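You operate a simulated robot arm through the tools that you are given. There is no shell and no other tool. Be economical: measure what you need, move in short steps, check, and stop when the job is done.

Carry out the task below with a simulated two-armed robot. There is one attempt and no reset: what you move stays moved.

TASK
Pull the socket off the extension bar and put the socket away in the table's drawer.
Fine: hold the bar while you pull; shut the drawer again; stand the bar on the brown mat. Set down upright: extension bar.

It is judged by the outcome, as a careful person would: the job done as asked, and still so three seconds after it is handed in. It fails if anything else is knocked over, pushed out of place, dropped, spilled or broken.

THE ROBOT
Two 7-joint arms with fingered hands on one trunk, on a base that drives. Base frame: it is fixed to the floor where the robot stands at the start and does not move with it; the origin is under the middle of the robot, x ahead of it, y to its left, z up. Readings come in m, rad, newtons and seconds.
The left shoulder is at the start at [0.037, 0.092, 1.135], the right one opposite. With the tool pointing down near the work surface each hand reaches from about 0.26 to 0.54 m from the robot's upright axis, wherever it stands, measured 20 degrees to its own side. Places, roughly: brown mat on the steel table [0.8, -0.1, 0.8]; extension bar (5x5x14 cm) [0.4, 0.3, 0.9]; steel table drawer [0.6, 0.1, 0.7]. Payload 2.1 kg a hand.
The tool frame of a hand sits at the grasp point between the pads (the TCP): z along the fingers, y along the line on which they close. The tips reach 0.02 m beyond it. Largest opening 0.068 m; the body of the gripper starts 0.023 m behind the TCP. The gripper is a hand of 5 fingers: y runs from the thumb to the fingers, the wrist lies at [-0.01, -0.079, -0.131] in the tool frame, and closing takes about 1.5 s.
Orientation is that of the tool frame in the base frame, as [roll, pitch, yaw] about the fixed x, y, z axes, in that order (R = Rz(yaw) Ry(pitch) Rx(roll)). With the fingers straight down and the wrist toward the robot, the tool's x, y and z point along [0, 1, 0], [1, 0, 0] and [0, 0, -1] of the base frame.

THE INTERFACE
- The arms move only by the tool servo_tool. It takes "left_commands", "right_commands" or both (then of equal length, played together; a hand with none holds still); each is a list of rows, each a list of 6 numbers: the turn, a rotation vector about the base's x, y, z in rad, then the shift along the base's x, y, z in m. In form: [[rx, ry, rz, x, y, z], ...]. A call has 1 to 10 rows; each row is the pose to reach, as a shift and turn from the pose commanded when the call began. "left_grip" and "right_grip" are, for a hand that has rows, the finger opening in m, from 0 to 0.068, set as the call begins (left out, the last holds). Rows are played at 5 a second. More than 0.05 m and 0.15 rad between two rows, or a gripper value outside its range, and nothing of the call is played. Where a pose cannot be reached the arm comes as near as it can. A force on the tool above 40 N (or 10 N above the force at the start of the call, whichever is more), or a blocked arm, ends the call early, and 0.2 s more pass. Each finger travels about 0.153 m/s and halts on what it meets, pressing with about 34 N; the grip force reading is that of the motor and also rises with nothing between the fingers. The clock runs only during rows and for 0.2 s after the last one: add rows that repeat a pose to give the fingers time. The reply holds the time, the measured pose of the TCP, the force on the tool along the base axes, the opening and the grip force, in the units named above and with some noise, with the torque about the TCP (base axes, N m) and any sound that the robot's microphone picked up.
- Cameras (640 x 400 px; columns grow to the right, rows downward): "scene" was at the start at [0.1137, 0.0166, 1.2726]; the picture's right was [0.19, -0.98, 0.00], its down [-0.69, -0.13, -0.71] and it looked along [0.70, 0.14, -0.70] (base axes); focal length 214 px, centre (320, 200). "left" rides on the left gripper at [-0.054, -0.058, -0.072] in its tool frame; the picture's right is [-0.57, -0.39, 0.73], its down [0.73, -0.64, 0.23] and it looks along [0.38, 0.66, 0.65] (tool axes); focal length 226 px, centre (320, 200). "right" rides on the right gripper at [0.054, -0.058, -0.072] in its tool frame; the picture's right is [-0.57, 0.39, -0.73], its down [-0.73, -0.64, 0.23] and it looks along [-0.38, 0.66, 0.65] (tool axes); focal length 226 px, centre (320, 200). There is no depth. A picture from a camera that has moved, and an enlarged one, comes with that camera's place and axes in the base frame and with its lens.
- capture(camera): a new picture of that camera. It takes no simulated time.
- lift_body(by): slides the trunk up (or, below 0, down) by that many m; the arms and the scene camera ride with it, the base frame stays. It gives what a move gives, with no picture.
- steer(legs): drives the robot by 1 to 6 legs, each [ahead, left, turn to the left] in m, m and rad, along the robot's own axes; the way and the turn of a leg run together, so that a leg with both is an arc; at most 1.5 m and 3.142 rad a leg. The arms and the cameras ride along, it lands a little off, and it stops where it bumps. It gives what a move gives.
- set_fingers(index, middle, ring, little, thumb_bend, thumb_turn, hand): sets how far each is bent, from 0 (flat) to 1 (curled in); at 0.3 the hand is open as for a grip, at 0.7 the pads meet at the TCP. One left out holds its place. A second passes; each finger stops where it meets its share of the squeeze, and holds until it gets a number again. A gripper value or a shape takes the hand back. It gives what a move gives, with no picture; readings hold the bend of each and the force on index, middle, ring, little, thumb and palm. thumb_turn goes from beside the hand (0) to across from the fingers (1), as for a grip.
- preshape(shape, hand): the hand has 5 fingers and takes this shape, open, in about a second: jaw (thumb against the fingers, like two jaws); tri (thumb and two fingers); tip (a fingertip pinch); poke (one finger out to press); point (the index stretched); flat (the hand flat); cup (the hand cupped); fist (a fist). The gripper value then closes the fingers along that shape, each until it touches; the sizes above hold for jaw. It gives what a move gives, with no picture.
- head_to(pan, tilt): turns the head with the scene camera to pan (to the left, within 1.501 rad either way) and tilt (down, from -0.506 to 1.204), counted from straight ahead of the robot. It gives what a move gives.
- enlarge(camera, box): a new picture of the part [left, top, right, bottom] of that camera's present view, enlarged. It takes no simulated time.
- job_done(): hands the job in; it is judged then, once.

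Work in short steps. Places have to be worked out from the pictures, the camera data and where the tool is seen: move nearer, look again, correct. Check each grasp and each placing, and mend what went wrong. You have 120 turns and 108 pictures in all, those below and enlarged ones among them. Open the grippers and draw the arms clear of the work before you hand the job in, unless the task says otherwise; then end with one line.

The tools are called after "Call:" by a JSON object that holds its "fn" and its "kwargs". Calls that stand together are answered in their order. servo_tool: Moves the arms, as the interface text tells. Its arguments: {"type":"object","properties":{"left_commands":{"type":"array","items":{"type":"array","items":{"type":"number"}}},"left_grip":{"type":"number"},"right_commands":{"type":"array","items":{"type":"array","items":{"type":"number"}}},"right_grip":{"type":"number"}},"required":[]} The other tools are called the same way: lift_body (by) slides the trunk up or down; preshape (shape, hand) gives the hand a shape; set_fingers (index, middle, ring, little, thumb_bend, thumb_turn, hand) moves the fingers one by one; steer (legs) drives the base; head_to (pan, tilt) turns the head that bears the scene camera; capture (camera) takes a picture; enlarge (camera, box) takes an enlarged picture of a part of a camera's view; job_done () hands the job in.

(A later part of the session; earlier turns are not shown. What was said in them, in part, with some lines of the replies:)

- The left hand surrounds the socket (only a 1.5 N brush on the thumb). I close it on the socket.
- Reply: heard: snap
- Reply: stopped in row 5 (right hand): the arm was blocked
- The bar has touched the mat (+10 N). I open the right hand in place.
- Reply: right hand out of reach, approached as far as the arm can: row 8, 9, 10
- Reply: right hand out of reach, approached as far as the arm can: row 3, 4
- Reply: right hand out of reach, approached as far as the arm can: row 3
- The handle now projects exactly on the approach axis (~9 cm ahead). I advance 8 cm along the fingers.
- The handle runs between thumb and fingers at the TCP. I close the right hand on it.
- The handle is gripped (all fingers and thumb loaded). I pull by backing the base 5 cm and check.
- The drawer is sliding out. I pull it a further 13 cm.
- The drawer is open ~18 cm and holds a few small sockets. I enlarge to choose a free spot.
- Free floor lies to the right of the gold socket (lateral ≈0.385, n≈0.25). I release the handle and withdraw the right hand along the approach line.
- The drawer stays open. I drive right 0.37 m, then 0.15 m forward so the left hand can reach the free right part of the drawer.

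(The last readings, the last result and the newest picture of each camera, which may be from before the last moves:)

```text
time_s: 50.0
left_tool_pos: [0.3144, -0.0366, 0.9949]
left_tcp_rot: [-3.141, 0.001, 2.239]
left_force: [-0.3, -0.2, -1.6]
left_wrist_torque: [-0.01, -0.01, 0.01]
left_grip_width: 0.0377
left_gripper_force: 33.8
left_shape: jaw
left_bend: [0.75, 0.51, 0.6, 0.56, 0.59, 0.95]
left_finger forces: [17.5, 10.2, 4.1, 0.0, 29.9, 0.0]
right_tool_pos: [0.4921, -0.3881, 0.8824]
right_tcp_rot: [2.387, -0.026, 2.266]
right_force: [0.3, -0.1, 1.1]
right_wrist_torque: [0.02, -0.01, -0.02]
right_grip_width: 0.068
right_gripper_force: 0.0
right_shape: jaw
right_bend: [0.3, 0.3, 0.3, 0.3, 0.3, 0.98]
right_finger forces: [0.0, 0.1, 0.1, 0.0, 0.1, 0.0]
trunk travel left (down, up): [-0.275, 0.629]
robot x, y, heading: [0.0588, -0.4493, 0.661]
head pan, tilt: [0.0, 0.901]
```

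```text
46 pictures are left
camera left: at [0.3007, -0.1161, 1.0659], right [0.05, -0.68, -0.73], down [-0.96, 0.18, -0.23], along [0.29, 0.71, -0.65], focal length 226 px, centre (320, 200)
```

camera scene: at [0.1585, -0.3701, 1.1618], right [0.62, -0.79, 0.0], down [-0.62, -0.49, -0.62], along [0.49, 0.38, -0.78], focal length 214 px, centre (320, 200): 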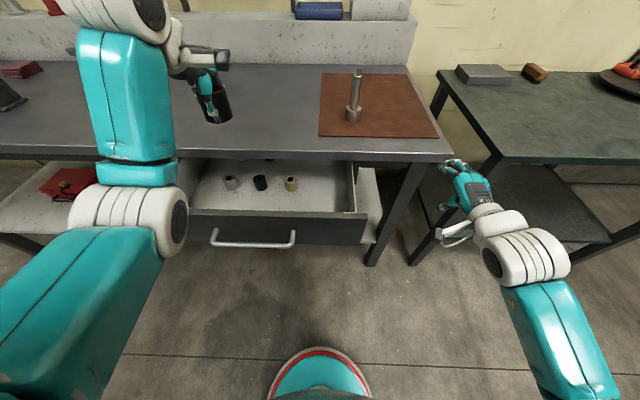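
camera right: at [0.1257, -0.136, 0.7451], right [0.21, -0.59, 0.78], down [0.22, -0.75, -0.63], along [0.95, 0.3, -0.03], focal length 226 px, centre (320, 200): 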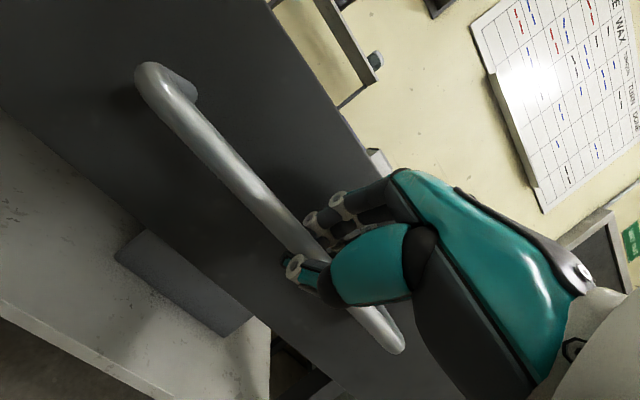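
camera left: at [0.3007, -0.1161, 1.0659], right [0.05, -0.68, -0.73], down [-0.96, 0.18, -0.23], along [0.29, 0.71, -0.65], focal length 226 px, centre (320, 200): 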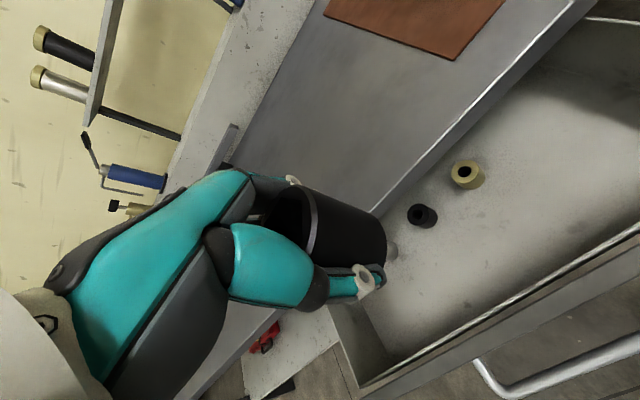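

Floor of the drawer is at z≈0.68, and the area right of the gold socket is empty. I carry the socket over to above lateral ≈0.40, n≈0.255.

Call:
{"fn": "servo_tool", "kwargs": {"left_commands": [[0, 0, 0, 0.022, -0.02, 0], [0, 0, 0, 0.05, -0.045, 0], [0, 0, 0, 0.08, -0.072, 0], [0, 0, 0, 0.107, -0.098, 0], [0, 0, 0, 0.133, -0.122, 0], [0, 0, 0, 0.133, -0.122, 0]]}}

Call:
{"fn": "capture", "kwargs": {"camera": "scene"}}

Call:
{"fn": "capture", "kwargs": {"camera": "left"}}

Call:
{"fn": "capture", "kwargs": {"camera": "right"}}

```text
time_s: 51.4
left_tool_pos: [0.4481, -0.1585, 0.994]
left_tcp_rot: [3.141, 0.0, 2.24]
left_force: [-1.0, 1.0, -1.0]
left_wrist_torque: [-0.03, -0.01, 0.01]
left_grip_width: 0.0362
left_gripper_force: 34.5
left_shape: jaw
left_bend: [0.75, 0.51, 0.6, 0.56, 0.6, 0.94]
left_finger forces: [17.4, 10.4, 4.0, 0.0, 29.1, 0.1]
right_tool_pos: [0.4905, -0.3871, 0.883]
right_tcp_rot: [2.386, -0.026, 2.267]
right_force: [-0.1, -0.5, -0.3]
right_wrist_torque: [0.01, -0.02, 0.02]
right_grip_width: 0.0677
right_gripper_force: 0.0
right_shape: jaw
right_bend: [0.3, 0.3, 0.3, 0.3, 0.3, 0.98]
right_finger forces: [0.0, 0.0, 0.0, 0.1, 0.0, 0.0]
trunk travel left (down, up): [-0.275, 0.629]
robot x, y, heading: [0.0617, -0.4447, 0.669]
head pan, tilt: [0.0, 0.901]
```

```text
45 pictures are left
camera scene: at [0.1587, -0.3702, 1.1618], right [0.62, -0.79, 0.0], down [-0.62, -0.49, -0.62], along [0.49, 0.38, -0.78], focal length 214 px, centre (320, 200)
```

scene: 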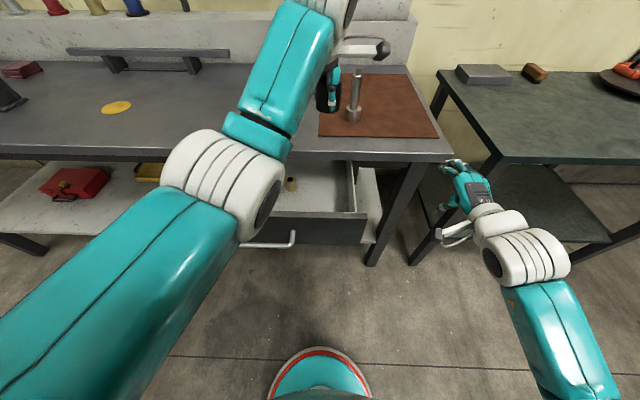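

```text
44 pictures are left
camera left: at [0.4359, -0.2381, 1.0659], right [0.05, -0.68, -0.73], down [-0.96, 0.18, -0.23], along [0.29, 0.71, -0.65], focal length 226 px, centre (320, 200)
```

left: 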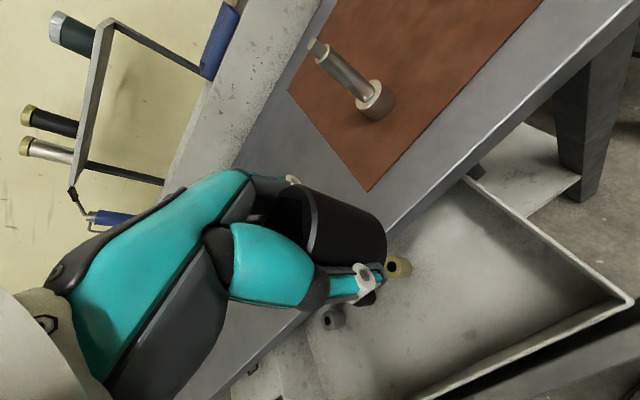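

```text
43 pictures are left
camera right: at [0.3872, -0.4053, 0.8937], right [0.21, -0.59, 0.78], down [0.22, -0.75, -0.63], along [0.95, 0.31, -0.03], focal length 226 px, centre (320, 200)
```

right: 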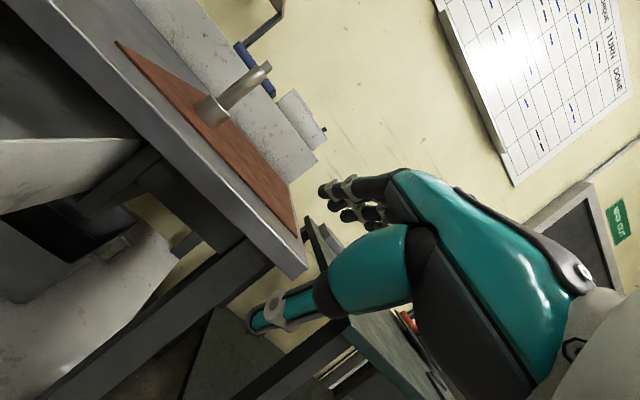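

The drop point projects to free floor between gold socket and right wall. I lower to z≈0.80 and look again.

Call:
{"fn": "servo_tool", "kwargs": {"left_commands": [[0, 0, 0, 0, 0, -0.04], [0, 0, 0, 0, 0, -0.08], [0, 0, 0, 0, 0, -0.12], [0, 0, 0, 0, 0, -0.16], [0, 0, 0, 0, 0, -0.19], [0, 0, 0, 0, 0, -0.19]]}}

Call:
{"fn": "capture", "kwargs": {"camera": "scene"}}

Call:
{"fn": "capture", "kwargs": {"camera": "left"}}

Call:
{"fn": "capture", "kwargs": {"camera": "right"}}

```text
time_s: 52.8
left_tool_pos: [0.4447, -0.1598, 0.8028]
left_tcp_rot: [-3.141, -0.001, 2.239]
left_force: [-0.2, -0.6, -1.2]
left_wrist_torque: [-0.03, 0.02, -0.01]
left_grip_width: 0.0358
left_gripper_force: 34.1
left_shape: jaw
left_bend: [0.75, 0.51, 0.6, 0.56, 0.61, 0.94]
left_finger forces: [17.3, 10.5, 4.0, 0.0, 28.6, 0.0]
right_tool_pos: [0.4923, -0.3881, 0.8827]
right_tcp_rot: [2.389, -0.027, 2.268]
right_force: [-0.6, 0.6, -0.2]
right_wrist_torque: [0.0, -0.03, 0.03]
right_grip_width: 0.0676
right_gripper_force: 0.1
right_shape: jaw
right_bend: [0.3, 0.3, 0.3, 0.3, 0.3, 0.98]
right_finger forces: [0.1, 0.0, 0.0, 0.0, 0.0, 0.0]
trunk travel left (down, up): [-0.275, 0.629]
robot x, y, heading: [0.0614, -0.4453, 0.669]
head pan, tilt: [0.0, 0.901]
```

```text
42 pictures are left
camera scene: at [0.1586, -0.3701, 1.1618], right [0.62, -0.79, 0.0], down [-0.62, -0.49, -0.62], along [0.49, 0.38, -0.78], focal length 214 px, centre (320, 200)
```

scene: 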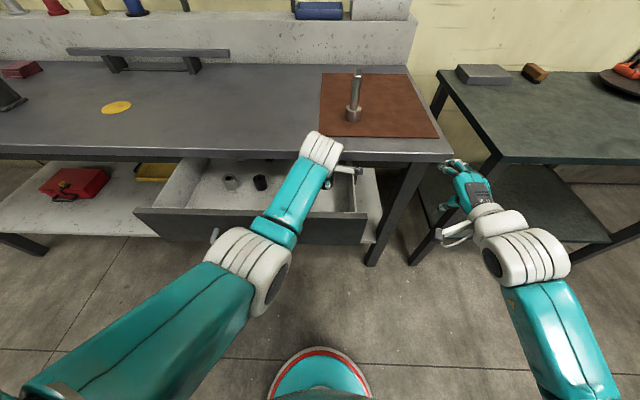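

```text
41 pictures are left
camera left: at [0.432, -0.2386, 0.8748], right [0.05, -0.68, -0.73], down [-0.96, 0.18, -0.23], along [0.29, 0.71, -0.65], focal length 226 px, centre (320, 200)
```

left: 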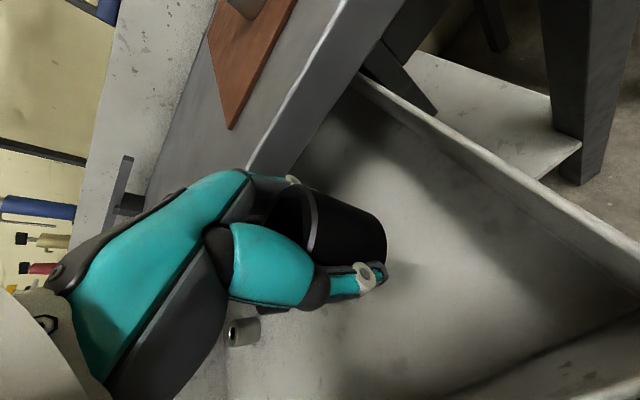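

```text
40 pictures are left
camera right: at [0.3872, -0.4052, 0.8937], right [0.21, -0.59, 0.78], down [0.22, -0.75, -0.63], along [0.95, 0.31, -0.03], focal length 226 px, centre (320, 200)
```

right: 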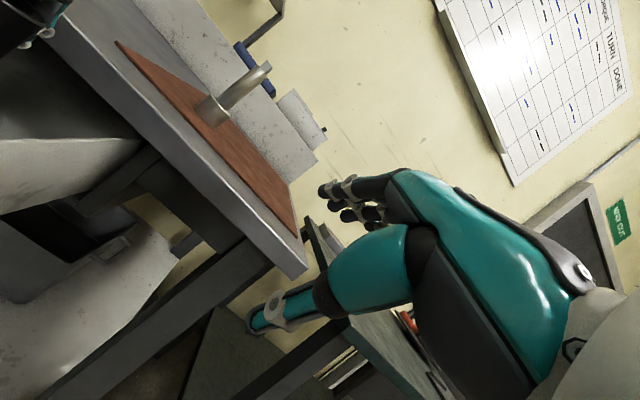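

Clear of table edge and panel. I lower further to just above the drawer floor, watching forces.

Call:
{"fn": "servo_tool", "kwargs": {"left_commands": [[0, 0, 0, 0, 0, -0.02], [0, 0, 0, 0, 0, -0.04], [0, 0, 0, 0, 0, -0.06], [0, 0, 0, 0, 0, -0.072], [0, 0, 0, 0, 0, -0.072]]}}

Call:
{"fn": "capture", "kwargs": {"camera": "left"}}

Call:
{"fn": "enlarge", "kwargs": {"camera": "scene", "box": [250, 130, 390, 250]}}

```text
time_s: 54.0
left_tool_pos: [0.4474, -0.159, 0.7326]
left_tcp_rot: [-3.141, 0.001, 2.24]
left_force: [0.3, 0.2, 0.3]
left_wrist_torque: [0.0, 0.03, 0.02]
left_grip_width: 0.0357
left_gripper_force: 33.9
left_shape: jaw
left_bend: [0.75, 0.51, 0.61, 0.56, 0.61, 0.94]
left_finger forces: [17.4, 10.5, 3.9, 0.0, 28.3, 0.0]
right_tool_pos: [0.491, -0.3873, 0.8815]
right_tcp_rot: [2.387, -0.026, 2.269]
right_force: [-0.1, -0.2, 0.0]
right_wrist_torque: [0.0, 0.01, -0.01]
right_grip_width: 0.0677
right_gripper_force: 0.1
right_shape: jaw
right_bend: [0.3, 0.3, 0.3, 0.3, 0.3, 0.98]
right_finger forces: [0.1, 0.0, 0.0, 0.1, 0.1, 0.0]
trunk travel left (down, up): [-0.275, 0.629]
robot x, y, heading: [0.0607, -0.4501, 0.667]
head pan, tilt: [0.0, 0.901]
```

```text
39 pictures are left
camera left: at [0.4347, -0.2382, 0.8041], right [0.05, -0.68, -0.73], down [-0.96, 0.18, -0.23], along [0.29, 0.71, -0.65], focal length 226 px, centre (320, 200)
```

left: 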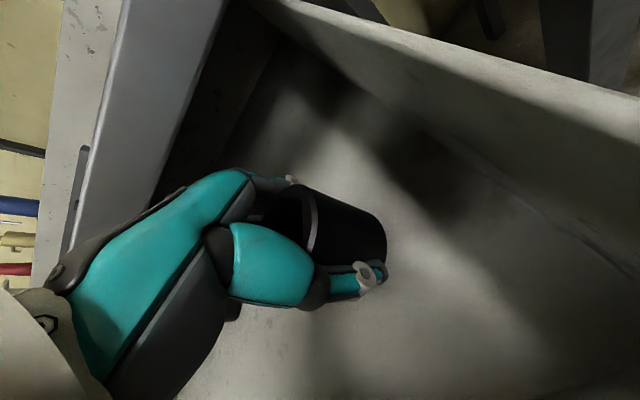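

```text
3.33 times, centred on (320, 190) of scene
camera zoom: at [0.1586, -0.3702, 1.1618], right [0.62, -0.79, 0.0], down [-0.62, -0.49, -0.62], along [0.49, 0.38, -0.78], focal length 715 px, centre (320, 233)
```

zoom: 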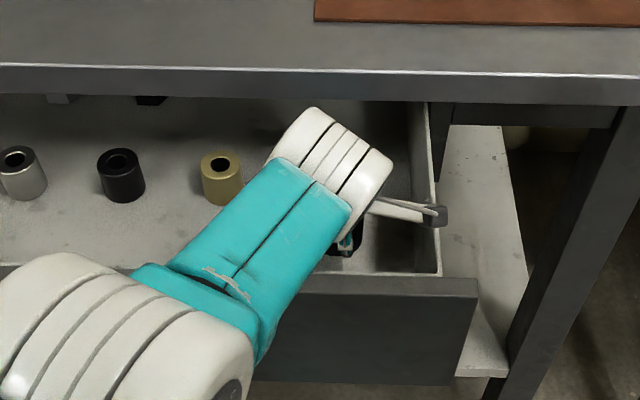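

Nothing touched yet. I lower in 4 mm steps until the floor is felt.

Call:
{"fn": "servo_tool", "kwargs": {"left_commands": [[0, 0, 0, 0, 0, -0.004], [0, 0, 0, 0, 0, -0.008], [0, 0, 0, 0, 0, -0.012], [0, 0, 0, 0, 0, -0.012]]}}

```text
time_s: 55.0
left_tool_pos: [0.4409, -0.1577, 0.7209]
left_tcp_rot: [-3.142, -0.002, 2.24]
left_force: [-0.3, 0.2, -1.7]
left_wrist_torque: [-0.02, 0.02, -0.01]
left_grip_width: 0.0355
left_gripper_force: 34.1
left_shape: jaw
left_bend: [0.75, 0.51, 0.61, 0.56, 0.61, 0.93]
left_finger forces: [17.3, 10.5, 3.9, 0.0, 28.2, 0.1]
left hand out of reach, approached as far as the arm can: row 2, 3, 4
right_tool_pos: [0.4926, -0.3879, 0.8818]
right_tcp_rot: [2.388, -0.027, 2.268]
right_force: [-1.3, 0.5, 0.4]
right_wrist_torque: [-0.01, -0.01, -0.03]
right_grip_width: 0.0678
right_gripper_force: 0.0
right_shape: jaw
right_bend: [0.3, 0.3, 0.3, 0.3, 0.3, 0.98]
right_finger forces: [0.0, 0.1, 0.1, 0.0, 0.0, 0.0]
trunk travel left (down, up): [-0.275, 0.629]
robot x, y, heading: [0.0621, -0.4466, 0.668]
head pan, tilt: [0.0, 0.901]
```

Arm reach ends here; I finish the descent with the trunk in small steps.

Call:
{"fn": "lift_body", "kwargs": {"by": -0.004}}

Call:
{"fn": "lift_body", "kwargs": {"by": -0.003}}

```text
time_s: 55.5
left_tool_pos: [0.4402, -0.1571, 0.718]
left_tcp_rot: [3.141, 0.001, 2.238]
left_force: [0.4, 0.1, -0.9]
left_wrist_torque: [-0.01, 0.0, 0.01]
left_grip_width: 0.0352
left_gripper_force: 33.8
left_shape: jaw
left_bend: [0.75, 0.51, 0.61, 0.56, 0.61, 0.93]
left_finger forces: [17.3, 10.4, 3.9, 0.1, 28.2, 0.0]
right_tool_pos: [0.4924, -0.3877, 0.8783]
right_tcp_rot: [2.387, -0.026, 2.267]
right_force: [0.2, 0.1, 0.2]
right_wrist_torque: [0.03, -0.01, 0.03]
right_grip_width: 0.0678
right_gripper_force: 0.1
right_shape: jaw
right_bend: [0.3, 0.3, 0.3, 0.3, 0.3, 0.98]
right_finger forces: [0.0, 0.0, 0.0, 0.0, 0.0, 0.1]
trunk travel left (down, up): [-0.271, 0.633]
robot x, y, heading: [0.0641, -0.4472, 0.668]
head pan, tilt: [0.0, 0.901]
```

```text
time_s: 56.0
left_tool_pos: [0.4407, -0.1573, 0.7152]
left_tcp_rot: [-3.141, 0.001, 2.239]
left_force: [-0.4, -0.4, -1.1]
left_wrist_torque: [-0.01, 0.02, 0.01]
left_grip_width: 0.0356
left_gripper_force: 34.2
left_shape: jaw
left_bend: [0.75, 0.51, 0.61, 0.56, 0.61, 0.93]
left_finger forces: [17.3, 10.5, 4.0, 0.0, 28.2, 0.0]
right_tool_pos: [0.4927, -0.3885, 0.8742]
right_tcp_rot: [2.386, -0.027, 2.269]
right_force: [-0.1, -1.0, 0.6]
right_wrist_torque: [0.01, -0.01, -0.01]
right_grip_width: 0.0675
right_gripper_force: 0.0
right_shape: jaw
right_bend: [0.3, 0.3, 0.3, 0.3, 0.3, 0.98]
right_finger forces: [0.0, 0.0, 0.0, 0.0, 0.0, 0.0]
trunk travel left (down, up): [-0.268, 0.636]
robot x, y, heading: [0.0601, -0.4506, 0.668]
head pan, tilt: [0.0, 0.901]
```

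No floor contact yet; continuing in 3–4 mm steps.

Call:
{"fn": "lift_body", "kwargs": {"by": -0.004}}

Call:
{"fn": "lift_body", "kwargs": {"by": -0.003}}

Call:
{"fn": "capture", "kwargs": {"camera": "left"}}

```text
time_s: 56.5
left_tool_pos: [0.4403, -0.1575, 0.71]
left_tcp_rot: [3.141, -0.002, 2.24]
left_force: [0.0, 0.3, -0.9]
left_wrist_torque: [-0.02, 0.03, -0.01]
left_grip_width: 0.0355
left_gripper_force: 34.0
left_shape: jaw
left_bend: [0.75, 0.51, 0.61, 0.56, 0.61, 0.93]
left_finger forces: [17.3, 10.6, 3.9, 0.1, 28.2, 0.1]
right_tool_pos: [0.4922, -0.3893, 0.8696]
right_tcp_rot: [2.387, -0.027, 2.269]
right_force: [-0.3, -0.2, -0.3]
right_wrist_torque: [0.02, 0.0, -0.02]
right_grip_width: 0.0676
right_gripper_force: 0.1
right_shape: jaw
right_bend: [0.3, 0.3, 0.3, 0.3, 0.3, 0.98]
right_finger forces: [0.1, 0.0, 0.0, 0.1, 0.0, 0.0]
trunk travel left (down, up): [-0.264, 0.64]
robot x, y, heading: [0.0631, -0.4489, 0.67]
head pan, tilt: [0.0, 0.901]
```

```text
time_s: 57.0
left_tool_pos: [0.4397, -0.1574, 0.7071]
left_tcp_rot: [-3.141, 0.001, 2.24]
left_force: [-0.2, 0.0, -1.6]
left_wrist_torque: [0.0, 0.0, -0.02]
left_grip_width: 0.0352
left_gripper_force: 34.8
left_shape: jaw
left_bend: [0.75, 0.51, 0.61, 0.56, 0.61, 0.93]
left_finger forces: [17.3, 10.5, 3.9, 0.1, 28.2, 0.0]
right_tool_pos: [0.4923, -0.3881, 0.868]
right_tcp_rot: [2.386, -0.028, 2.27]
right_force: [0.1, 0.3, 0.1]
right_wrist_torque: [-0.02, 0.02, 0.01]
right_grip_width: 0.0678
right_gripper_force: 0.0
right_shape: jaw
right_bend: [0.3, 0.3, 0.3, 0.3, 0.3, 0.98]
right_finger forces: [0.0, 0.0, 0.1, 0.0, 0.0, 0.1]
trunk travel left (down, up): [-0.261, 0.643]
robot x, y, heading: [0.0568, -0.4495, 0.672]
head pan, tilt: [0.0, 0.901]
```

```text
37 pictures are left
camera left: at [0.4275, -0.2372, 0.7792], right [0.05, -0.68, -0.73], down [-0.96, 0.18, -0.23], along [0.29, 0.71, -0.65], focal length 226 px, centre (320, 200)
```

left: 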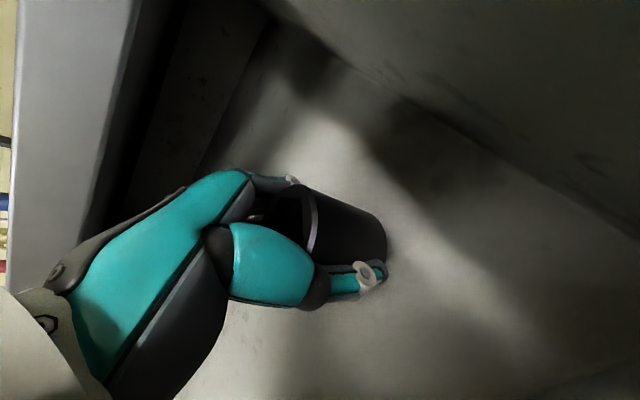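

The socket looks nearly down; a few more small steps.

Call:
{"fn": "lift_body", "kwargs": {"by": -0.003}}

Call:
{"fn": "lift_body", "kwargs": {"by": -0.003}}

```text
time_s: 57.6
left_tool_pos: [0.4402, -0.1572, 0.7034]
left_tcp_rot: [3.14, 0.0, 2.239]
left_force: [-1.1, -0.7, -0.8]
left_wrist_torque: [0.0, 0.0, 0.03]
left_grip_width: 0.0354
left_gripper_force: 34.6
left_shape: jaw
left_bend: [0.75, 0.51, 0.61, 0.56, 0.61, 0.93]
left_finger forces: [17.3, 10.6, 3.9, 0.0, 28.3, 0.1]
right_tool_pos: [0.4918, -0.3879, 0.8647]
right_tcp_rot: [2.388, -0.028, 2.269]
right_force: [0.8, 0.0, -0.2]
right_wrist_torque: [0.01, 0.0, 0.0]
right_grip_width: 0.0677
right_gripper_force: 0.2
right_shape: jaw
right_bend: [0.3, 0.3, 0.3, 0.3, 0.3, 0.98]
right_finger forces: [0.0, 0.0, 0.0, 0.1, 0.0, 0.0]
trunk travel left (down, up): [-0.258, 0.646]
robot x, y, heading: [0.0607, -0.4472, 0.671]
head pan, tilt: [0.0, 0.901]
```

```text
time_s: 58.1
left_tool_pos: [0.4397, -0.1576, 0.7034]
left_tcp_rot: [3.14, 0.001, 2.24]
left_force: [-1.3, -0.1, 11.9]
left_wrist_torque: [0.13, -0.16, 0.04]
left_grip_width: 0.0341
left_gripper_force: 34.1
left_shape: jaw
left_bend: [0.75, 0.51, 0.72, 0.56, 0.62, 0.93]
left_finger forces: [18.1, 11.3, 4.5, 0.0, 31.7, 0.0]
right_tool_pos: [0.4915, -0.3881, 0.8621]
right_tcp_rot: [2.386, -0.026, 2.267]
right_force: [1.0, 0.1, 0.1]
right_wrist_torque: [0.01, -0.01, -0.03]
right_grip_width: 0.0677
right_gripper_force: 0.0
right_shape: jaw
right_bend: [0.3, 0.3, 0.3, 0.3, 0.3, 0.98]
right_finger forces: [0.1, 0.1, 0.0, 0.0, 0.1, 0.0]
trunk travel left (down, up): [-0.255, 0.649]
robot x, y, heading: [0.0627, -0.4455, 0.671]
head pan, tilt: [0.0, 0.901]
```

Floor contact (12 N). I open the left hand to release the socket.

Call:
{"fn": "servo_tool", "kwargs": {"left_commands": [[0, 0, 0, 0, 0, 0], [0, 0, 0, 0, 0, 0], [0, 0, 0, 0, 0, 0], [0, 0, 0, 0, 0, 0]], "left_grip": 0.063}}

Call:
{"fn": "capture", "kwargs": {"camera": "left"}}

```text
time_s: 59.1
left_tool_pos: [0.4404, -0.1577, 0.7016]
left_tcp_rot: [3.141, 0.0, 2.239]
left_force: [-1.8, -0.7, 1.1]
left_wrist_torque: [0.03, -0.02, 0.02]
left_grip_width: 0.0626
left_gripper_force: 0.1
left_shape: jaw
left_bend: [0.3, 0.31, 0.3, 0.31, 0.33, 0.98]
left_finger forces: [0.8, 0.0, 0.0, 0.1, 1.9, 0.0]
right_tool_pos: [0.4913, -0.3877, 0.8619]
right_tcp_rot: [2.389, -0.027, 2.268]
right_force: [0.7, -0.8, 0.0]
right_wrist_torque: [0.04, -0.04, 0.0]
right_grip_width: 0.0679
right_gripper_force: 0.1
right_shape: jaw
right_bend: [0.3, 0.3, 0.3, 0.3, 0.3, 0.98]
right_finger forces: [0.1, 0.1, 0.0, 0.0, 0.1, 0.0]
trunk travel left (down, up): [-0.255, 0.649]
robot x, y, heading: [0.0632, -0.4502, 0.67]
head pan, tilt: [0.0, 0.901]
```

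```text
36 pictures are left
camera left: at [0.4273, -0.2373, 0.7731], right [0.05, -0.68, -0.73], down [-0.96, 0.18, -0.23], along [0.29, 0.71, -0.65], focal length 226 px, centre (320, 200)
```

left: 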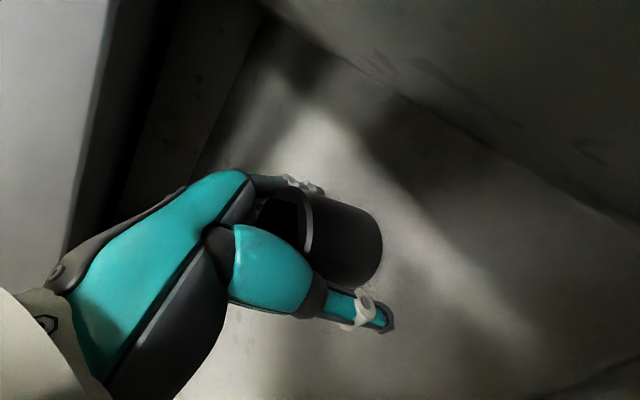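

The fingers are open around the standing socket. I raise the hand slowly a little and check the socket stays.

Call:
{"fn": "servo_tool", "kwargs": {"left_commands": [[0, 0, 0, 0, 0, 0.008], [0, 0, 0, 0, 0, 0.018], [0, 0, 0, 0, 0, 0.03], [0, 0, 0, 0, 0, 0.045]], "left_grip": 0.068}}

Call:
{"fn": "capture", "kwargs": {"camera": "left"}}

```text
time_s: 60.1
left_tool_pos: [0.4414, -0.1579, 0.7467]
left_tcp_rot: [-3.141, 0.001, 2.239]
left_force: [0.0, -0.7, 0.2]
left_wrist_torque: [0.02, 0.01, 0.0]
left_grip_width: 0.0678
left_gripper_force: 0.1
left_shape: jaw
left_bend: [0.3, 0.3, 0.3, 0.3, 0.3, 0.98]
left_finger forces: [0.0, 0.1, 0.0, 0.0, 0.0, 0.0]
right_tool_pos: [0.492, -0.3875, 0.8616]
right_tcp_rot: [2.389, -0.026, 2.266]
right_force: [-0.5, -0.1, 0.1]
right_wrist_torque: [-0.03, -0.02, 0.0]
right_grip_width: 0.0679
right_gripper_force: 0.0
right_shape: jaw
right_bend: [0.3, 0.3, 0.3, 0.3, 0.3, 0.98]
right_finger forces: [0.0, 0.0, 0.1, 0.0, 0.0, 0.2]
trunk travel left (down, up): [-0.255, 0.649]
robot x, y, heading: [0.06, -0.4488, 0.665]
head pan, tilt: [0.0, 0.901]
```

```text
35 pictures are left
camera left: at [0.4274, -0.2372, 0.8187], right [0.05, -0.68, -0.73], down [-0.96, 0.18, -0.23], along [0.29, 0.71, -0.65], focal length 226 px, centre (320, 200)
```

left: 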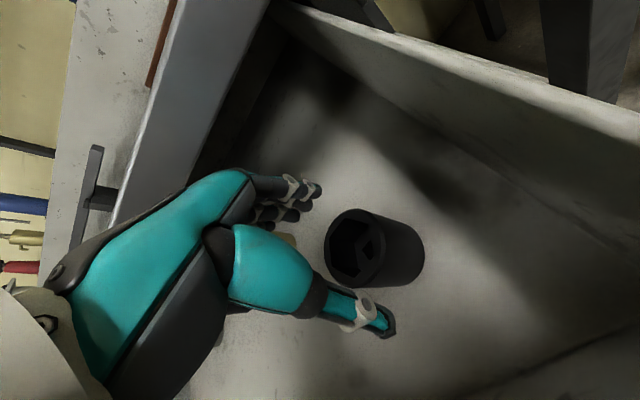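

The socket stands in the drawer. I raise the left hand well clear and then bring it back to the left side.

Call:
{"fn": "servo_tool", "kwargs": {"left_commands": [[0, 0, 0, 0, 0, 0.04], [0, 0, 0, 0, 0, 0.08], [0, 0, 0, 0, 0, 0.12], [0, 0, 0, 0, 0, 0.16], [0, 0, 0, 0, 0, 0.2], [0, 0, 0, -0.02, 0.02, 0.24], [0, 0, 0, -0.05, 0.045, 0.25], [0, 0, 0, -0.08, 0.07, 0.25], [0, 0, 0, -0.11, 0.1, 0.25], [0, 0, 0, -0.135, 0.12, 0.25]]}}

Call:
{"fn": "capture", "kwargs": {"camera": "scene"}}

```text
time_s: 62.3
left_tool_pos: [0.3057, -0.0356, 0.9948]
left_tcp_rot: [3.142, -0.002, 2.238]
left_force: [0.4, -1.0, -0.2]
left_wrist_torque: [-0.01, -0.01, -0.01]
left_grip_width: 0.068
left_gripper_force: 0.0
left_shape: jaw
left_bend: [0.3, 0.3, 0.3, 0.3, 0.3, 0.98]
left_finger forces: [0.0, 0.1, 0.0, 0.1, 0.0, 0.1]
right_tool_pos: [0.4921, -0.3891, 0.8618]
right_tcp_rot: [2.388, -0.027, 2.268]
right_force: [-0.7, -0.1, 1.1]
right_wrist_torque: [0.04, -0.02, 0.04]
right_grip_width: 0.0678
right_gripper_force: 0.0
right_shape: jaw
right_bend: [0.3, 0.3, 0.3, 0.3, 0.3, 0.98]
right_finger forces: [0.1, 0.1, 0.0, 0.0, 0.0, 0.1]
trunk travel left (down, up): [-0.255, 0.649]
robot x, y, heading: [0.0632, -0.4477, 0.672]
head pan, tilt: [0.0, 0.901]
```

```text
34 pictures are left
camera scene: at [0.1613, -0.368, 1.1416], right [0.62, -0.79, 0.0], down [-0.62, -0.49, -0.62], along [0.49, 0.38, -0.78], focal length 214 px, centre (320, 200)
```

scene: 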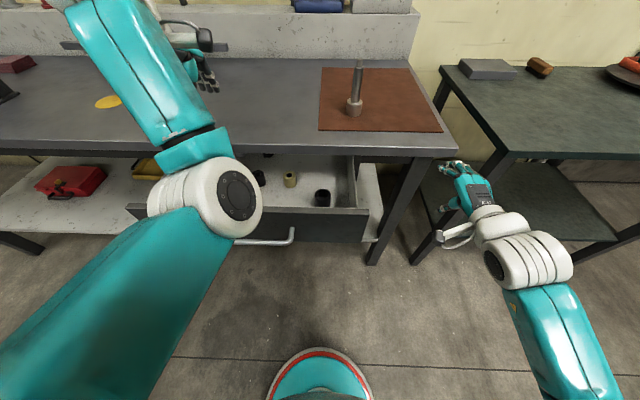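

The socket stands upright in the drawer. I restore the trunk height and drive back to where the right hand faced the handle.

Call:
{"fn": "lift_body", "kwargs": {"by": 0.02}}

Call:
{"fn": "steer", "kwargs": {"legs": [[-0.15, 0, -0.006], [0, 0.379, 0]]}}

Call:
{"fn": "capture", "kwargs": {"camera": "scene"}}

Call:
{"fn": "capture", "kwargs": {"camera": "right"}}

```text
time_s: 63.0
left_tool_pos: [0.3047, -0.0373, 1.0158]
left_tcp_rot: [3.14, 0.0, 2.238]
left_force: [0.2, -0.2, -0.2]
left_wrist_torque: [-0.01, 0.01, 0.02]
left_grip_width: 0.0679
left_gripper_force: 0.0
left_shape: jaw
left_bend: [0.3, 0.3, 0.3, 0.3, 0.3, 0.98]
left_finger forces: [0.0, 0.0, 0.0, 0.1, 0.1, 0.1]
right_tool_pos: [0.4928, -0.3881, 0.8814]
right_tcp_rot: [2.388, -0.027, 2.269]
right_force: [0.0, 0.0, -0.5]
right_wrist_torque: [0.03, -0.02, 0.01]
right_grip_width: 0.0678
right_gripper_force: 0.0
right_shape: jaw
right_bend: [0.3, 0.3, 0.3, 0.3, 0.3, 0.98]
right_finger forces: [0.0, 0.0, 0.0, 0.0, 0.0, 0.0]
trunk travel left (down, up): [-0.275, 0.629]
robot x, y, heading: [0.0601, -0.447, 0.67]
head pan, tilt: [0.0, 0.901]
```

```text
time_s: 66.3
left_tool_pos: [-0.0357, 0.1633, 1.0165]
left_tcp_rot: [3.141, 0.001, 2.226]
left_force: [-0.7, 0.8, -0.2]
left_wrist_torque: [0.0, -0.01, 0.0]
left_grip_width: 0.0678
left_gripper_force: 0.0
left_shape: jaw
left_bend: [0.3, 0.3, 0.3, 0.3, 0.3, 0.98]
left_finger forces: [0.0, 0.1, 0.1, 0.0, 0.0, 0.0]
right_tool_pos: [0.1466, -0.1898, 0.8817]
right_tcp_rot: [2.386, -0.027, 2.255]
right_force: [0.3, -0.2, -0.1]
right_wrist_torque: [-0.03, 0.01, -0.02]
right_grip_width: 0.0678
right_gripper_force: 0.2
right_shape: jaw
right_bend: [0.3, 0.3, 0.3, 0.3, 0.3, 0.98]
right_finger forces: [0.0, 0.1, 0.0, 0.0, 0.1, 0.0]
trunk travel left (down, up): [-0.275, 0.629]
robot x, y, heading: [-0.2838, -0.242, 0.65]
head pan, tilt: [0.0, 0.901]
```

```text
33 pictures are left
camera scene: at [-0.1868, -0.1674, 1.1618], right [0.61, -0.79, 0.0], down [-0.62, -0.48, -0.62], along [0.49, 0.38, -0.78], focal length 214 px, centre (320, 200)
```

scene: 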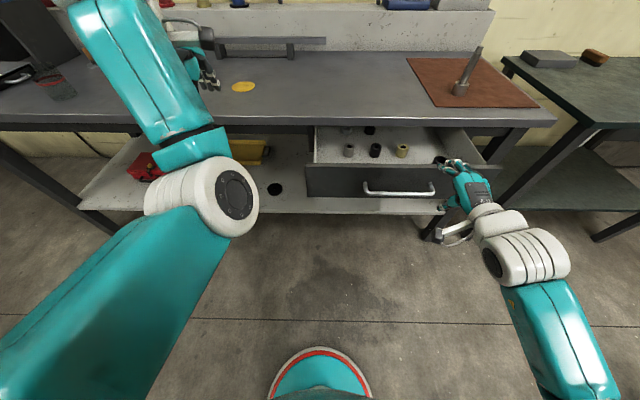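

```text
32 pictures are left
camera right: at [0.0413, -0.2058, 0.8937], right [0.2, -0.59, 0.78], down [0.21, -0.75, -0.63], along [0.96, 0.29, -0.03], focal length 226 px, centre (320, 200)
```

right: 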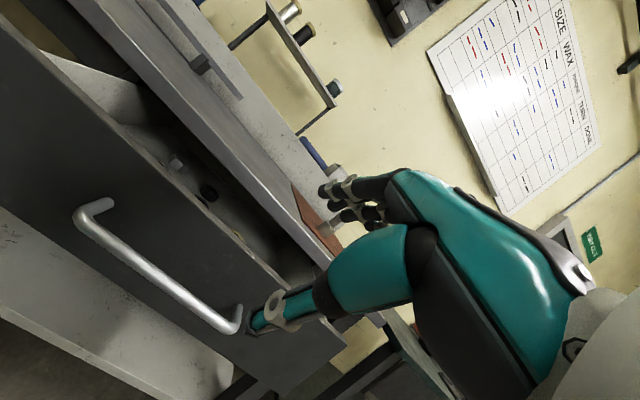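

The hand is back at its earlier retreat spot within millimetres. I retrace the approach to the point in front of the handle.

Call:
{"fn": "servo_tool", "kwargs": {"right_commands": [[0, 0, 0, 0.015, 0.014, -0.037], [0, 0, 0, 0.031, 0.0285, -0.074], [0, 0, 0, 0.031, 0.0285, -0.074]]}}

Call:
{"fn": "capture", "kwargs": {"camera": "right"}}

```text
time_s: 67.1
left_tool_pos: [-0.0352, 0.1621, 1.0168]
left_tcp_rot: [-3.141, 0.001, 2.226]
left_force: [0.2, -1.1, 0.8]
left_wrist_torque: [-0.02, 0.0, -0.01]
left_grip_width: 0.0679
left_gripper_force: 0.0
left_shape: jaw
left_bend: [0.3, 0.3, 0.3, 0.3, 0.3, 0.98]
left_finger forces: [0.0, 0.0, 0.0, 0.1, 0.0, 0.1]
right_tool_pos: [0.1767, -0.1604, 0.8078]
right_tcp_rot: [2.388, -0.026, 2.252]
right_force: [0.9, 1.2, 0.1]
right_wrist_torque: [0.0, -0.03, -0.02]
right_grip_width: 0.0677
right_gripper_force: 0.1
right_shape: jaw
right_bend: [0.3, 0.3, 0.3, 0.3, 0.3, 0.98]
right_finger forces: [0.0, 0.0, 0.0, 0.0, 0.0, 0.1]
trunk travel left (down, up): [-0.275, 0.629]
robot x, y, heading: [-0.283, -0.2421, 0.656]
head pan, tilt: [0.0, 0.901]
```

```text
31 pictures are left
camera right: at [0.0712, -0.176, 0.8198], right [0.2, -0.59, 0.78], down [0.21, -0.75, -0.63], along [0.96, 0.29, -0.03], focal length 226 px, centre (320, 200)
```

right: 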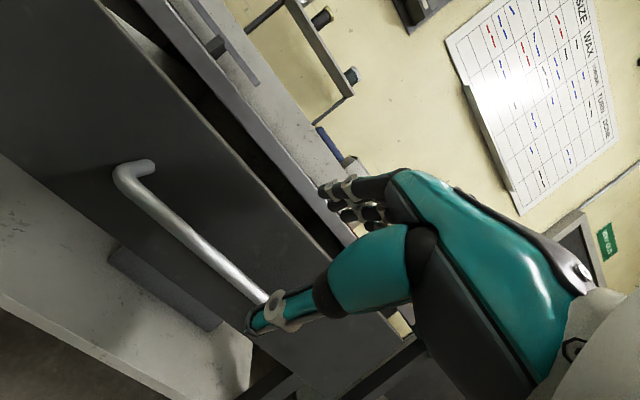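

The handle again lies on the approach line (a few mm lower). I advance and close on it.

Call:
{"fn": "servo_tool", "kwargs": {"right_commands": [[0, 0, 0, 0.014, 0.01, -0.022], [0, 0, 0, 0.028, 0.02, -0.042], [0, 0, 0, 0.041, 0.031, -0.06], [0, 0, 0, 0.053, 0.04, -0.077], [0, 0, 0, 0.053, 0.04, -0.077]]}}

Call:
{"fn": "capture", "kwargs": {"camera": "right"}}

```text
time_s: 68.3
left_tool_pos: [-0.035, 0.1638, 1.0163]
left_tcp_rot: [-3.141, 0.002, 2.225]
left_force: [0.2, -0.2, 0.3]
left_wrist_torque: [0.04, -0.02, -0.02]
left_grip_width: 0.0683
left_gripper_force: 0.1
left_shape: jaw
left_bend: [0.3, 0.3, 0.3, 0.3, 0.3, 0.98]
left_finger forces: [0.0, 0.0, 0.0, 0.0, 0.0, 0.0]
right_tool_pos: [0.2304, -0.1206, 0.7284]
right_tcp_rot: [2.389, -0.026, 2.254]
right_force: [0.4, -0.3, 0.0]
right_wrist_torque: [0.01, -0.03, 0.01]
right_grip_width: 0.0676
right_gripper_force: 0.1
right_shape: jaw
right_bend: [0.3, 0.3, 0.3, 0.3, 0.3, 0.98]
right_finger forces: [0.0, 0.1, 0.0, 0.0, 0.0, 0.0]
trunk travel left (down, up): [-0.275, 0.629]
robot x, y, heading: [-0.2852, -0.2435, 0.65]
head pan, tilt: [0.0, 0.901]
```

```text
30 pictures are left
camera right: at [0.1245, -0.1369, 0.7402], right [0.2, -0.59, 0.78], down [0.21, -0.75, -0.63], along [0.96, 0.29, -0.03], focal length 226 px, centre (320, 200)
```

right: 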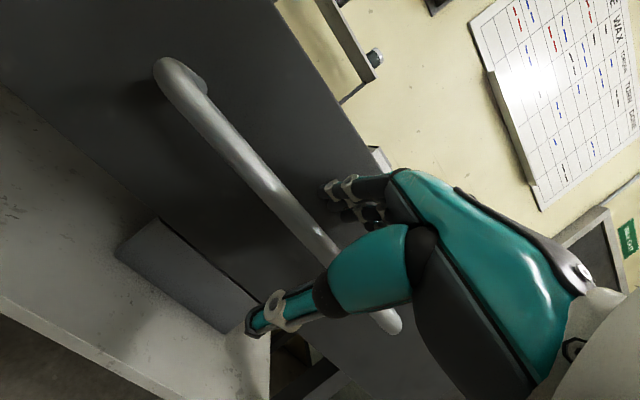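

The handle is between thumb and fingers; closing.

Call:
{"fn": "servo_tool", "kwargs": {"right_commands": [[0, 0, 0, 0, 0, 0], [0, 0, 0, 0, 0, 0], [0, 0, 0, 0, 0, 0], [0, 0, 0, 0, 0, 0], [0, 0, 0, 0, 0, 0], [0, 0, 0, 0, 0, 0], [0, 0, 0, 0, 0, 0]], "right_grip": 0.0}}

Call:
{"fn": "steer", "kwargs": {"legs": [[0.05, 0, 0.004]]}}

Call:
{"fn": "capture", "kwargs": {"camera": "scene"}}

```text
time_s: 69.9
left_tool_pos: [-0.0338, 0.1641, 1.0158]
left_tcp_rot: [-3.139, 0.001, 2.225]
left_force: [-0.4, -0.4, 0.4]
left_wrist_torque: [0.0, 0.0, 0.01]
left_grip_width: 0.0678
left_gripper_force: 0.0
left_shape: jaw
left_bend: [0.3, 0.3, 0.3, 0.3, 0.3, 0.98]
left_finger forces: [0.0, 0.1, 0.0, 0.1, 0.0, 0.0]
right_tool_pos: [0.23, -0.1207, 0.7277]
right_tcp_rot: [2.388, -0.027, 2.252]
right_force: [1.6, 2.5, -12.8]
right_wrist_torque: [-0.11, 0.0, 0.07]
right_grip_width: 0.0028
right_gripper_force: 34.2
right_shape: jaw
right_bend: [0.73, 0.72, 0.71, 0.58, 0.69, 1.0]
right_finger forces: [13.5, 5.3, 2.9, 2.0, 28.6, 0.0]
trunk travel left (down, up): [-0.275, 0.629]
robot x, y, heading: [-0.2836, -0.2425, 0.654]
head pan, tilt: [0.0, 0.901]
```

```text
time_s: 70.8
left_tool_pos: [0.0051, 0.1945, 1.0157]
left_tcp_rot: [-3.139, -0.004, 2.23]
left_force: [0.1, -0.6, -0.4]
left_wrist_torque: [0.0, -0.02, 0.0]
left_grip_width: 0.0679
left_gripper_force: 0.0
left_shape: jaw
left_bend: [0.3, 0.3, 0.3, 0.3, 0.3, 0.98]
left_finger forces: [0.1, 0.0, 0.0, 0.1, 0.0, 0.0]
right_tool_pos: [0.2705, -0.0894, 0.728]
right_tcp_rot: [2.391, -0.028, 2.256]
right_force: [5.9, -4.5, -12.0]
right_wrist_torque: [-0.1, 0.04, 0.01]
right_grip_width: 0.0044
right_gripper_force: 33.7
right_shape: jaw
right_bend: [0.74, 0.73, 0.7, 0.64, 0.73, 1.0]
right_finger forces: [13.1, 5.0, 2.7, 2.2, 26.3, 0.1]
trunk travel left (down, up): [-0.275, 0.629]
robot x, y, heading: [-0.2427, -0.213, 0.662]
head pan, tilt: [0.0, 0.901]
```

```text
29 pictures are left
camera scene: at [-0.1452, -0.1363, 1.1616], right [0.61, -0.79, 0.0], down [-0.62, -0.48, -0.62], along [0.49, 0.38, -0.78], focal length 214 px, centre (320, 200)
```

scene: 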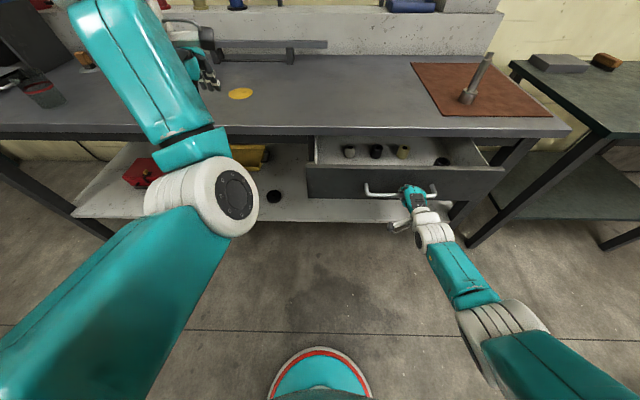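

The drawer slides in and the socket still stands. I push on 10 cm.

Call:
{"fn": "steer", "kwargs": {"legs": [[0.1, 0.003, 0]]}}

Call:
{"fn": "capture", "kwargs": {"camera": "scene"}}

```text
time_s: 72.0
left_tool_pos: [0.0853, 0.2575, 1.0158]
left_tcp_rot: [3.141, 0.0, 2.224]
left_force: [-0.3, -0.2, 0.5]
left_wrist_torque: [0.01, 0.02, -0.01]
left_grip_width: 0.0678
left_gripper_force: 0.1
left_shape: jaw
left_bend: [0.3, 0.3, 0.3, 0.3, 0.3, 0.98]
left_finger forces: [0.1, 0.1, 0.1, 0.1, 0.0, 0.1]
right_tool_pos: [0.3503, -0.028, 0.7275]
right_tcp_rot: [2.39, -0.029, 2.255]
right_force: [11.8, -13.6, -14.0]
right_wrist_torque: [-0.07, 0.05, -0.07]
right_grip_width: 0.0047
right_gripper_force: 33.2
right_shape: jaw
right_bend: [0.74, 0.73, 0.7, 0.65, 0.73, 1.0]
right_finger forces: [12.9, 0.0, 2.5, 2.1, 27.3, 0.0]
trunk travel left (down, up): [-0.275, 0.629]
robot x, y, heading: [-0.1669, -0.1494, 0.656]
head pan, tilt: [0.0, 0.901]
```

```text
28 pictures are left
camera scene: at [-0.0661, -0.0732, 1.1616], right [0.61, -0.79, 0.0], down [-0.62, -0.48, -0.62], along [0.49, 0.38, -0.78], focal length 214 px, centre (320, 200)
```

scene: 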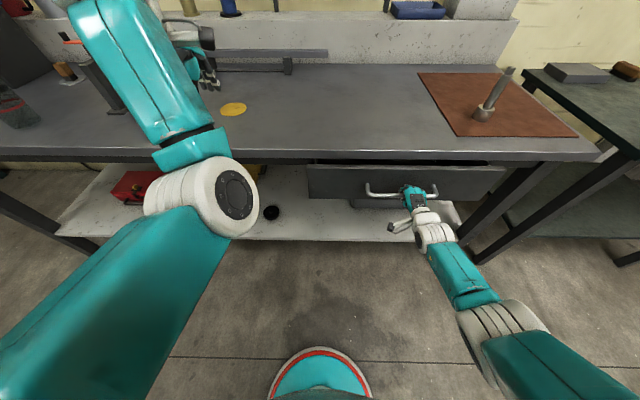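

About 4.5 cm remain; there is some sideways load to the right, so I drive on with a slight rightward correction.

Call:
{"fn": "steer", "kwargs": {"legs": [[0.045, -0.006, 0]]}}

Call:
{"fn": "enlarge", "kwargs": {"camera": "scene", "box": [290, 130, 530, 240]}}

```text
time_s: 72.9
left_tool_pos: [0.1224, 0.2824, 1.0163]
left_tcp_rot: [-3.139, 0.001, 2.225]
left_force: [-0.4, -0.2, 0.0]
left_wrist_torque: [0.04, 0.0, -0.03]
left_grip_width: 0.0679
left_gripper_force: 0.1
left_shape: jaw
left_bend: [0.3, 0.3, 0.3, 0.3, 0.3, 0.98]
left_finger forces: [0.1, 0.1, 0.0, 0.1, 0.1, 0.0]
right_tool_pos: [0.3885, -0.0036, 0.7264]
right_tcp_rot: [2.393, -0.025, 2.254]
right_force: [-2.0, 5.1, -15.6]
right_wrist_torque: [-0.02, 0.05, 0.06]
right_grip_width: 0.0049
right_gripper_force: 33.6
right_shape: jaw
right_bend: [0.74, 0.73, 0.7, 0.65, 0.73, 1.0]
right_finger forces: [13.5, 4.7, 2.3, 2.3, 27.4, 0.0]
trunk travel left (down, up): [-0.275, 0.629]
robot x, y, heading: [-0.1276, -0.1245, 0.655]
head pan, tilt: [0.0, 0.901]
```

```text
2.67 times, centred on (410, 185) of scene
camera zoom: at [-0.0278, -0.0486, 1.1615], right [0.61, -0.79, 0.0], down [-0.62, -0.48, -0.62], along [0.49, 0.38, -0.78], focal length 572 px, centre (80, 240)
```

zoom: 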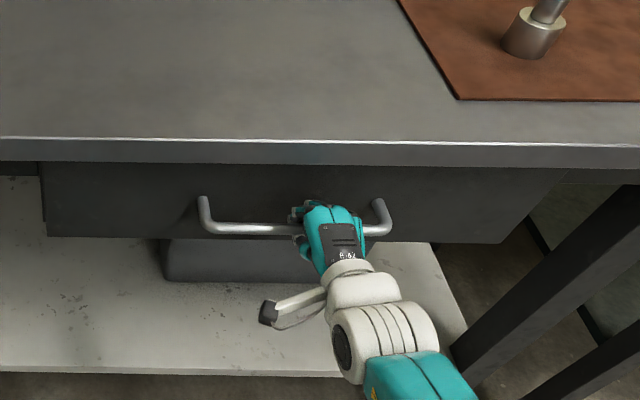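

Nearly shut. I push a few more millimetres with the arm to seat it and feel for the stop.

Call:
{"fn": "servo_tool", "kwargs": {"right_commands": [[0, 0, 0, 0.003, 0.0022, 0], [0, 0, 0, 0.006, 0.0045, 0], [0, 0, 0, 0.009, 0.007, 0], [0, 0, 0, 0.009, 0.007, 0]]}}

Call:
{"fn": "enlarge", "kwargs": {"camera": "scene", "box": [290, 130, 530, 240]}}

Call:
{"fn": "capture", "kwargs": {"camera": "right"}}

```text
time_s: 73.9
left_tool_pos: [0.1215, 0.2797, 1.0169]
left_tcp_rot: [3.141, 0.0, 2.223]
left_force: [0.2, 0.2, 0.1]
left_wrist_torque: [0.01, 0.02, 0.01]
left_grip_width: 0.0679
left_gripper_force: 0.0
left_shape: jaw
left_bend: [0.3, 0.3, 0.3, 0.3, 0.3, 0.98]
left_finger forces: [0.1, 0.0, 0.0, 0.0, 0.0, 0.0]
right_tool_pos: [0.3963, 0.0033, 0.7271]
right_tcp_rot: [2.391, -0.026, 2.254]
right_force: [-17.4, -8.4, -13.8]
right_wrist_torque: [-0.05, 0.11, -0.02]
right_grip_width: 0.0057
right_gripper_force: 34.3
right_shape: jaw
right_bend: [0.74, 0.73, 0.71, 0.7, 0.76, 1.0]
right_finger forces: [0.1, 0.1, 0.0, 1.1, 34.9, 0.1]
trunk travel left (down, up): [-0.275, 0.629]
robot x, y, heading: [-0.125, -0.1274, 0.658]
head pan, tilt: [0.0, 0.901]
```

```text
2.67 times, centred on (410, 185) of scene
camera zoom: at [-0.0295, -0.05, 1.1618], right [0.61, -0.79, 0.0], down [-0.62, -0.48, -0.62], along [0.49, 0.38, -0.78], focal length 572 px, centre (80, 240)
```

zoom: 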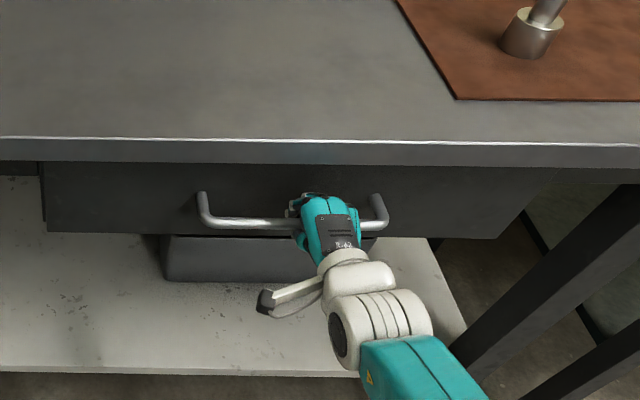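

```text
25 pictures are left
camera right: at [0.2906, -0.013, 0.7393], right [0.21, -0.59, 0.78], down [0.21, -0.75, -0.62], along [0.96, 0.29, -0.03], focal length 226 px, centre (320, 200)
```

right: 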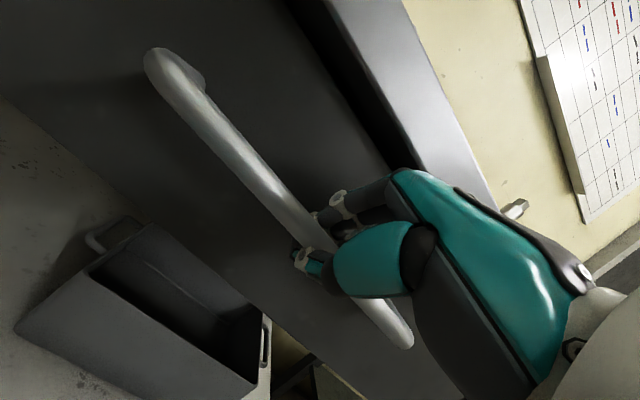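

The stop is felt (~19 N back): the drawer is shut. I release the handle and withdraw along the approach line, then up.

Call:
{"fn": "servo_tool", "kwargs": {"right_commands": [[0, 0, 0, -0.004, -0.003, 0], [0, 0, 0, -0.006, -0.005, 0.003], [0, 0, 0, -0.006, -0.005, 0.003], [0, 0, 0, -0.006, -0.005, 0.003], [0, 0, 0, -0.016, -0.012, 0.016], [0, 0, 0, -0.028, -0.021, 0.032], [0, 0, 0, -0.042, -0.032, 0.052], [0, 0, 0, -0.058, -0.045, 0.075], [0, 0, 0, -0.075, -0.058, 0.11], [0, 0, 0, -0.09, -0.07, 0.15]], "right_grip": 0.068}}

Call:
{"fn": "capture", "kwargs": {"camera": "scene"}}

Call:
{"fn": "capture", "kwargs": {"camera": "right"}}

```text
time_s: 76.1
left_tool_pos: [0.1216, 0.2803, 1.0163]
left_tcp_rot: [3.14, 0.0, 2.226]
left_force: [-0.5, -0.5, -0.4]
left_wrist_torque: [-0.01, 0.02, 0.0]
left_grip_width: 0.0679
left_gripper_force: 0.1
left_shape: jaw
left_bend: [0.3, 0.3, 0.3, 0.3, 0.3, 0.98]
left_finger forces: [0.0, 0.0, 0.0, 0.0, 0.0, 0.0]
right_tool_pos: [0.3056, -0.0674, 0.8796]
right_tcp_rot: [2.393, -0.026, 2.255]
right_force: [-0.3, -0.3, 0.4]
right_wrist_torque: [0.01, -0.01, 0.02]
right_grip_width: 0.0676
right_gripper_force: 0.1
right_shape: jaw
right_bend: [0.3, 0.3, 0.3, 0.3, 0.3, 0.98]
right_finger forces: [0.0, 0.1, 0.1, 0.1, 0.0, 0.0]
trunk travel left (down, up): [-0.275, 0.629]
robot x, y, heading: [-0.1296, -0.1286, 0.652]
head pan, tilt: [0.0, 0.901]
```

```text
24 pictures are left
camera scene: at [-0.0288, -0.0494, 1.1618], right [0.61, -0.79, 0.0], down [-0.62, -0.48, -0.62], along [0.49, 0.38, -0.78], focal length 214 px, centre (320, 200)
```

scene: 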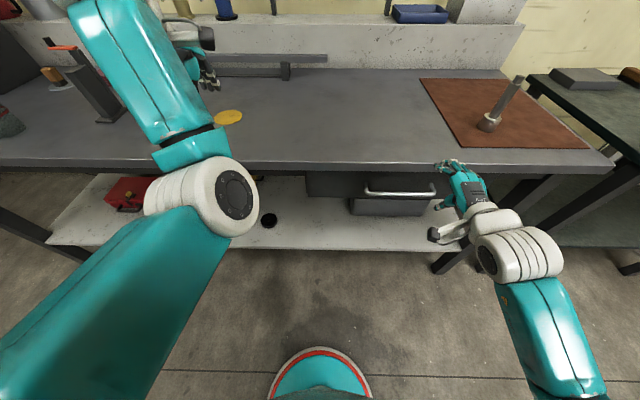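

```text
23 pictures are left
camera right: at [0.2, -0.0827, 0.8917], right [0.21, -0.59, 0.78], down [0.21, -0.75, -0.62], along [0.96, 0.29, -0.03], focal length 226 px, centre (320, 200)
```

right: 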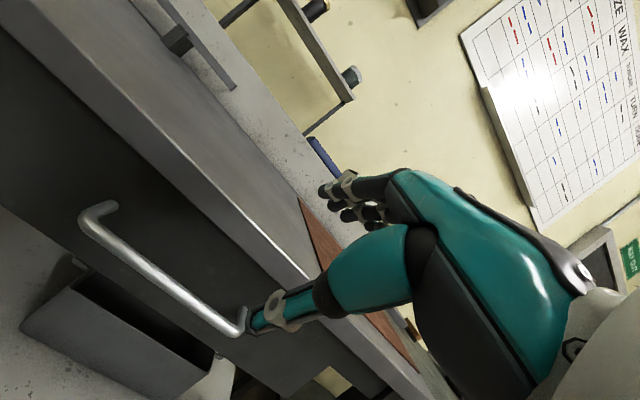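

The drawer is shut, the bar stands on the mat. I back the robot clear of the table and take a last look.

Call:
{"fn": "steer", "kwargs": {"legs": [[-0.15, 0, 0]]}}

Call:
{"fn": "enlarge", "kwargs": {"camera": "scene", "box": [280, 50, 560, 230]}}

```text
time_s: 77.5
left_tool_pos: [0.0025, 0.192, 1.0169]
left_tcp_rot: [3.141, -0.002, 2.228]
left_force: [-0.1, -0.2, -0.3]
left_wrist_torque: [0.01, -0.02, 0.0]
left_grip_width: 0.068
left_gripper_force: 0.1
left_shape: jaw
left_bend: [0.3, 0.3, 0.3, 0.3, 0.3, 0.98]
left_finger forces: [0.1, 0.0, 0.1, 0.1, 0.1, 0.0]
right_tool_pos: [0.1868, -0.1574, 0.8792]
right_tcp_rot: [2.391, -0.026, 2.257]
right_force: [-0.3, 0.8, 0.2]
right_wrist_torque: [0.01, 0.0, 0.02]
right_grip_width: 0.0675
right_gripper_force: 0.0
right_shape: jaw
right_bend: [0.3, 0.3, 0.3, 0.3, 0.3, 0.98]
right_finger forces: [0.1, 0.1, 0.1, 0.0, 0.0, 0.0]
trunk travel left (down, up): [-0.275, 0.629]
robot x, y, heading: [-0.244, -0.2165, 0.658]
head pan, tilt: [0.0, 0.901]
```

```text
2.22 times, centred on (420, 140) of scene
camera zoom: at [-0.1474, -0.1403, 1.1618], right [0.61, -0.79, 0.0], down [-0.62, -0.48, -0.62], along [0.49, 0.38, -0.78], focal length 477 px, centre (98, 333)
```

zoom: 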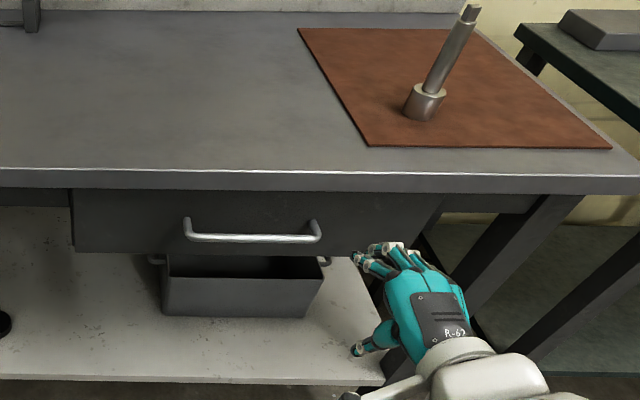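

Everything is in place: the drawer is shut with the socket inside, the bar is upright on the mat, and both hands are open and clear. I hand the job in.

Call:
{"fn": "job_done", "kwargs": {}}

```text
The job is handed in.
```

The socket is off the bar and standing in the table's drawer, the drawer is shut, and the extension bar stands upright on the brown mat.
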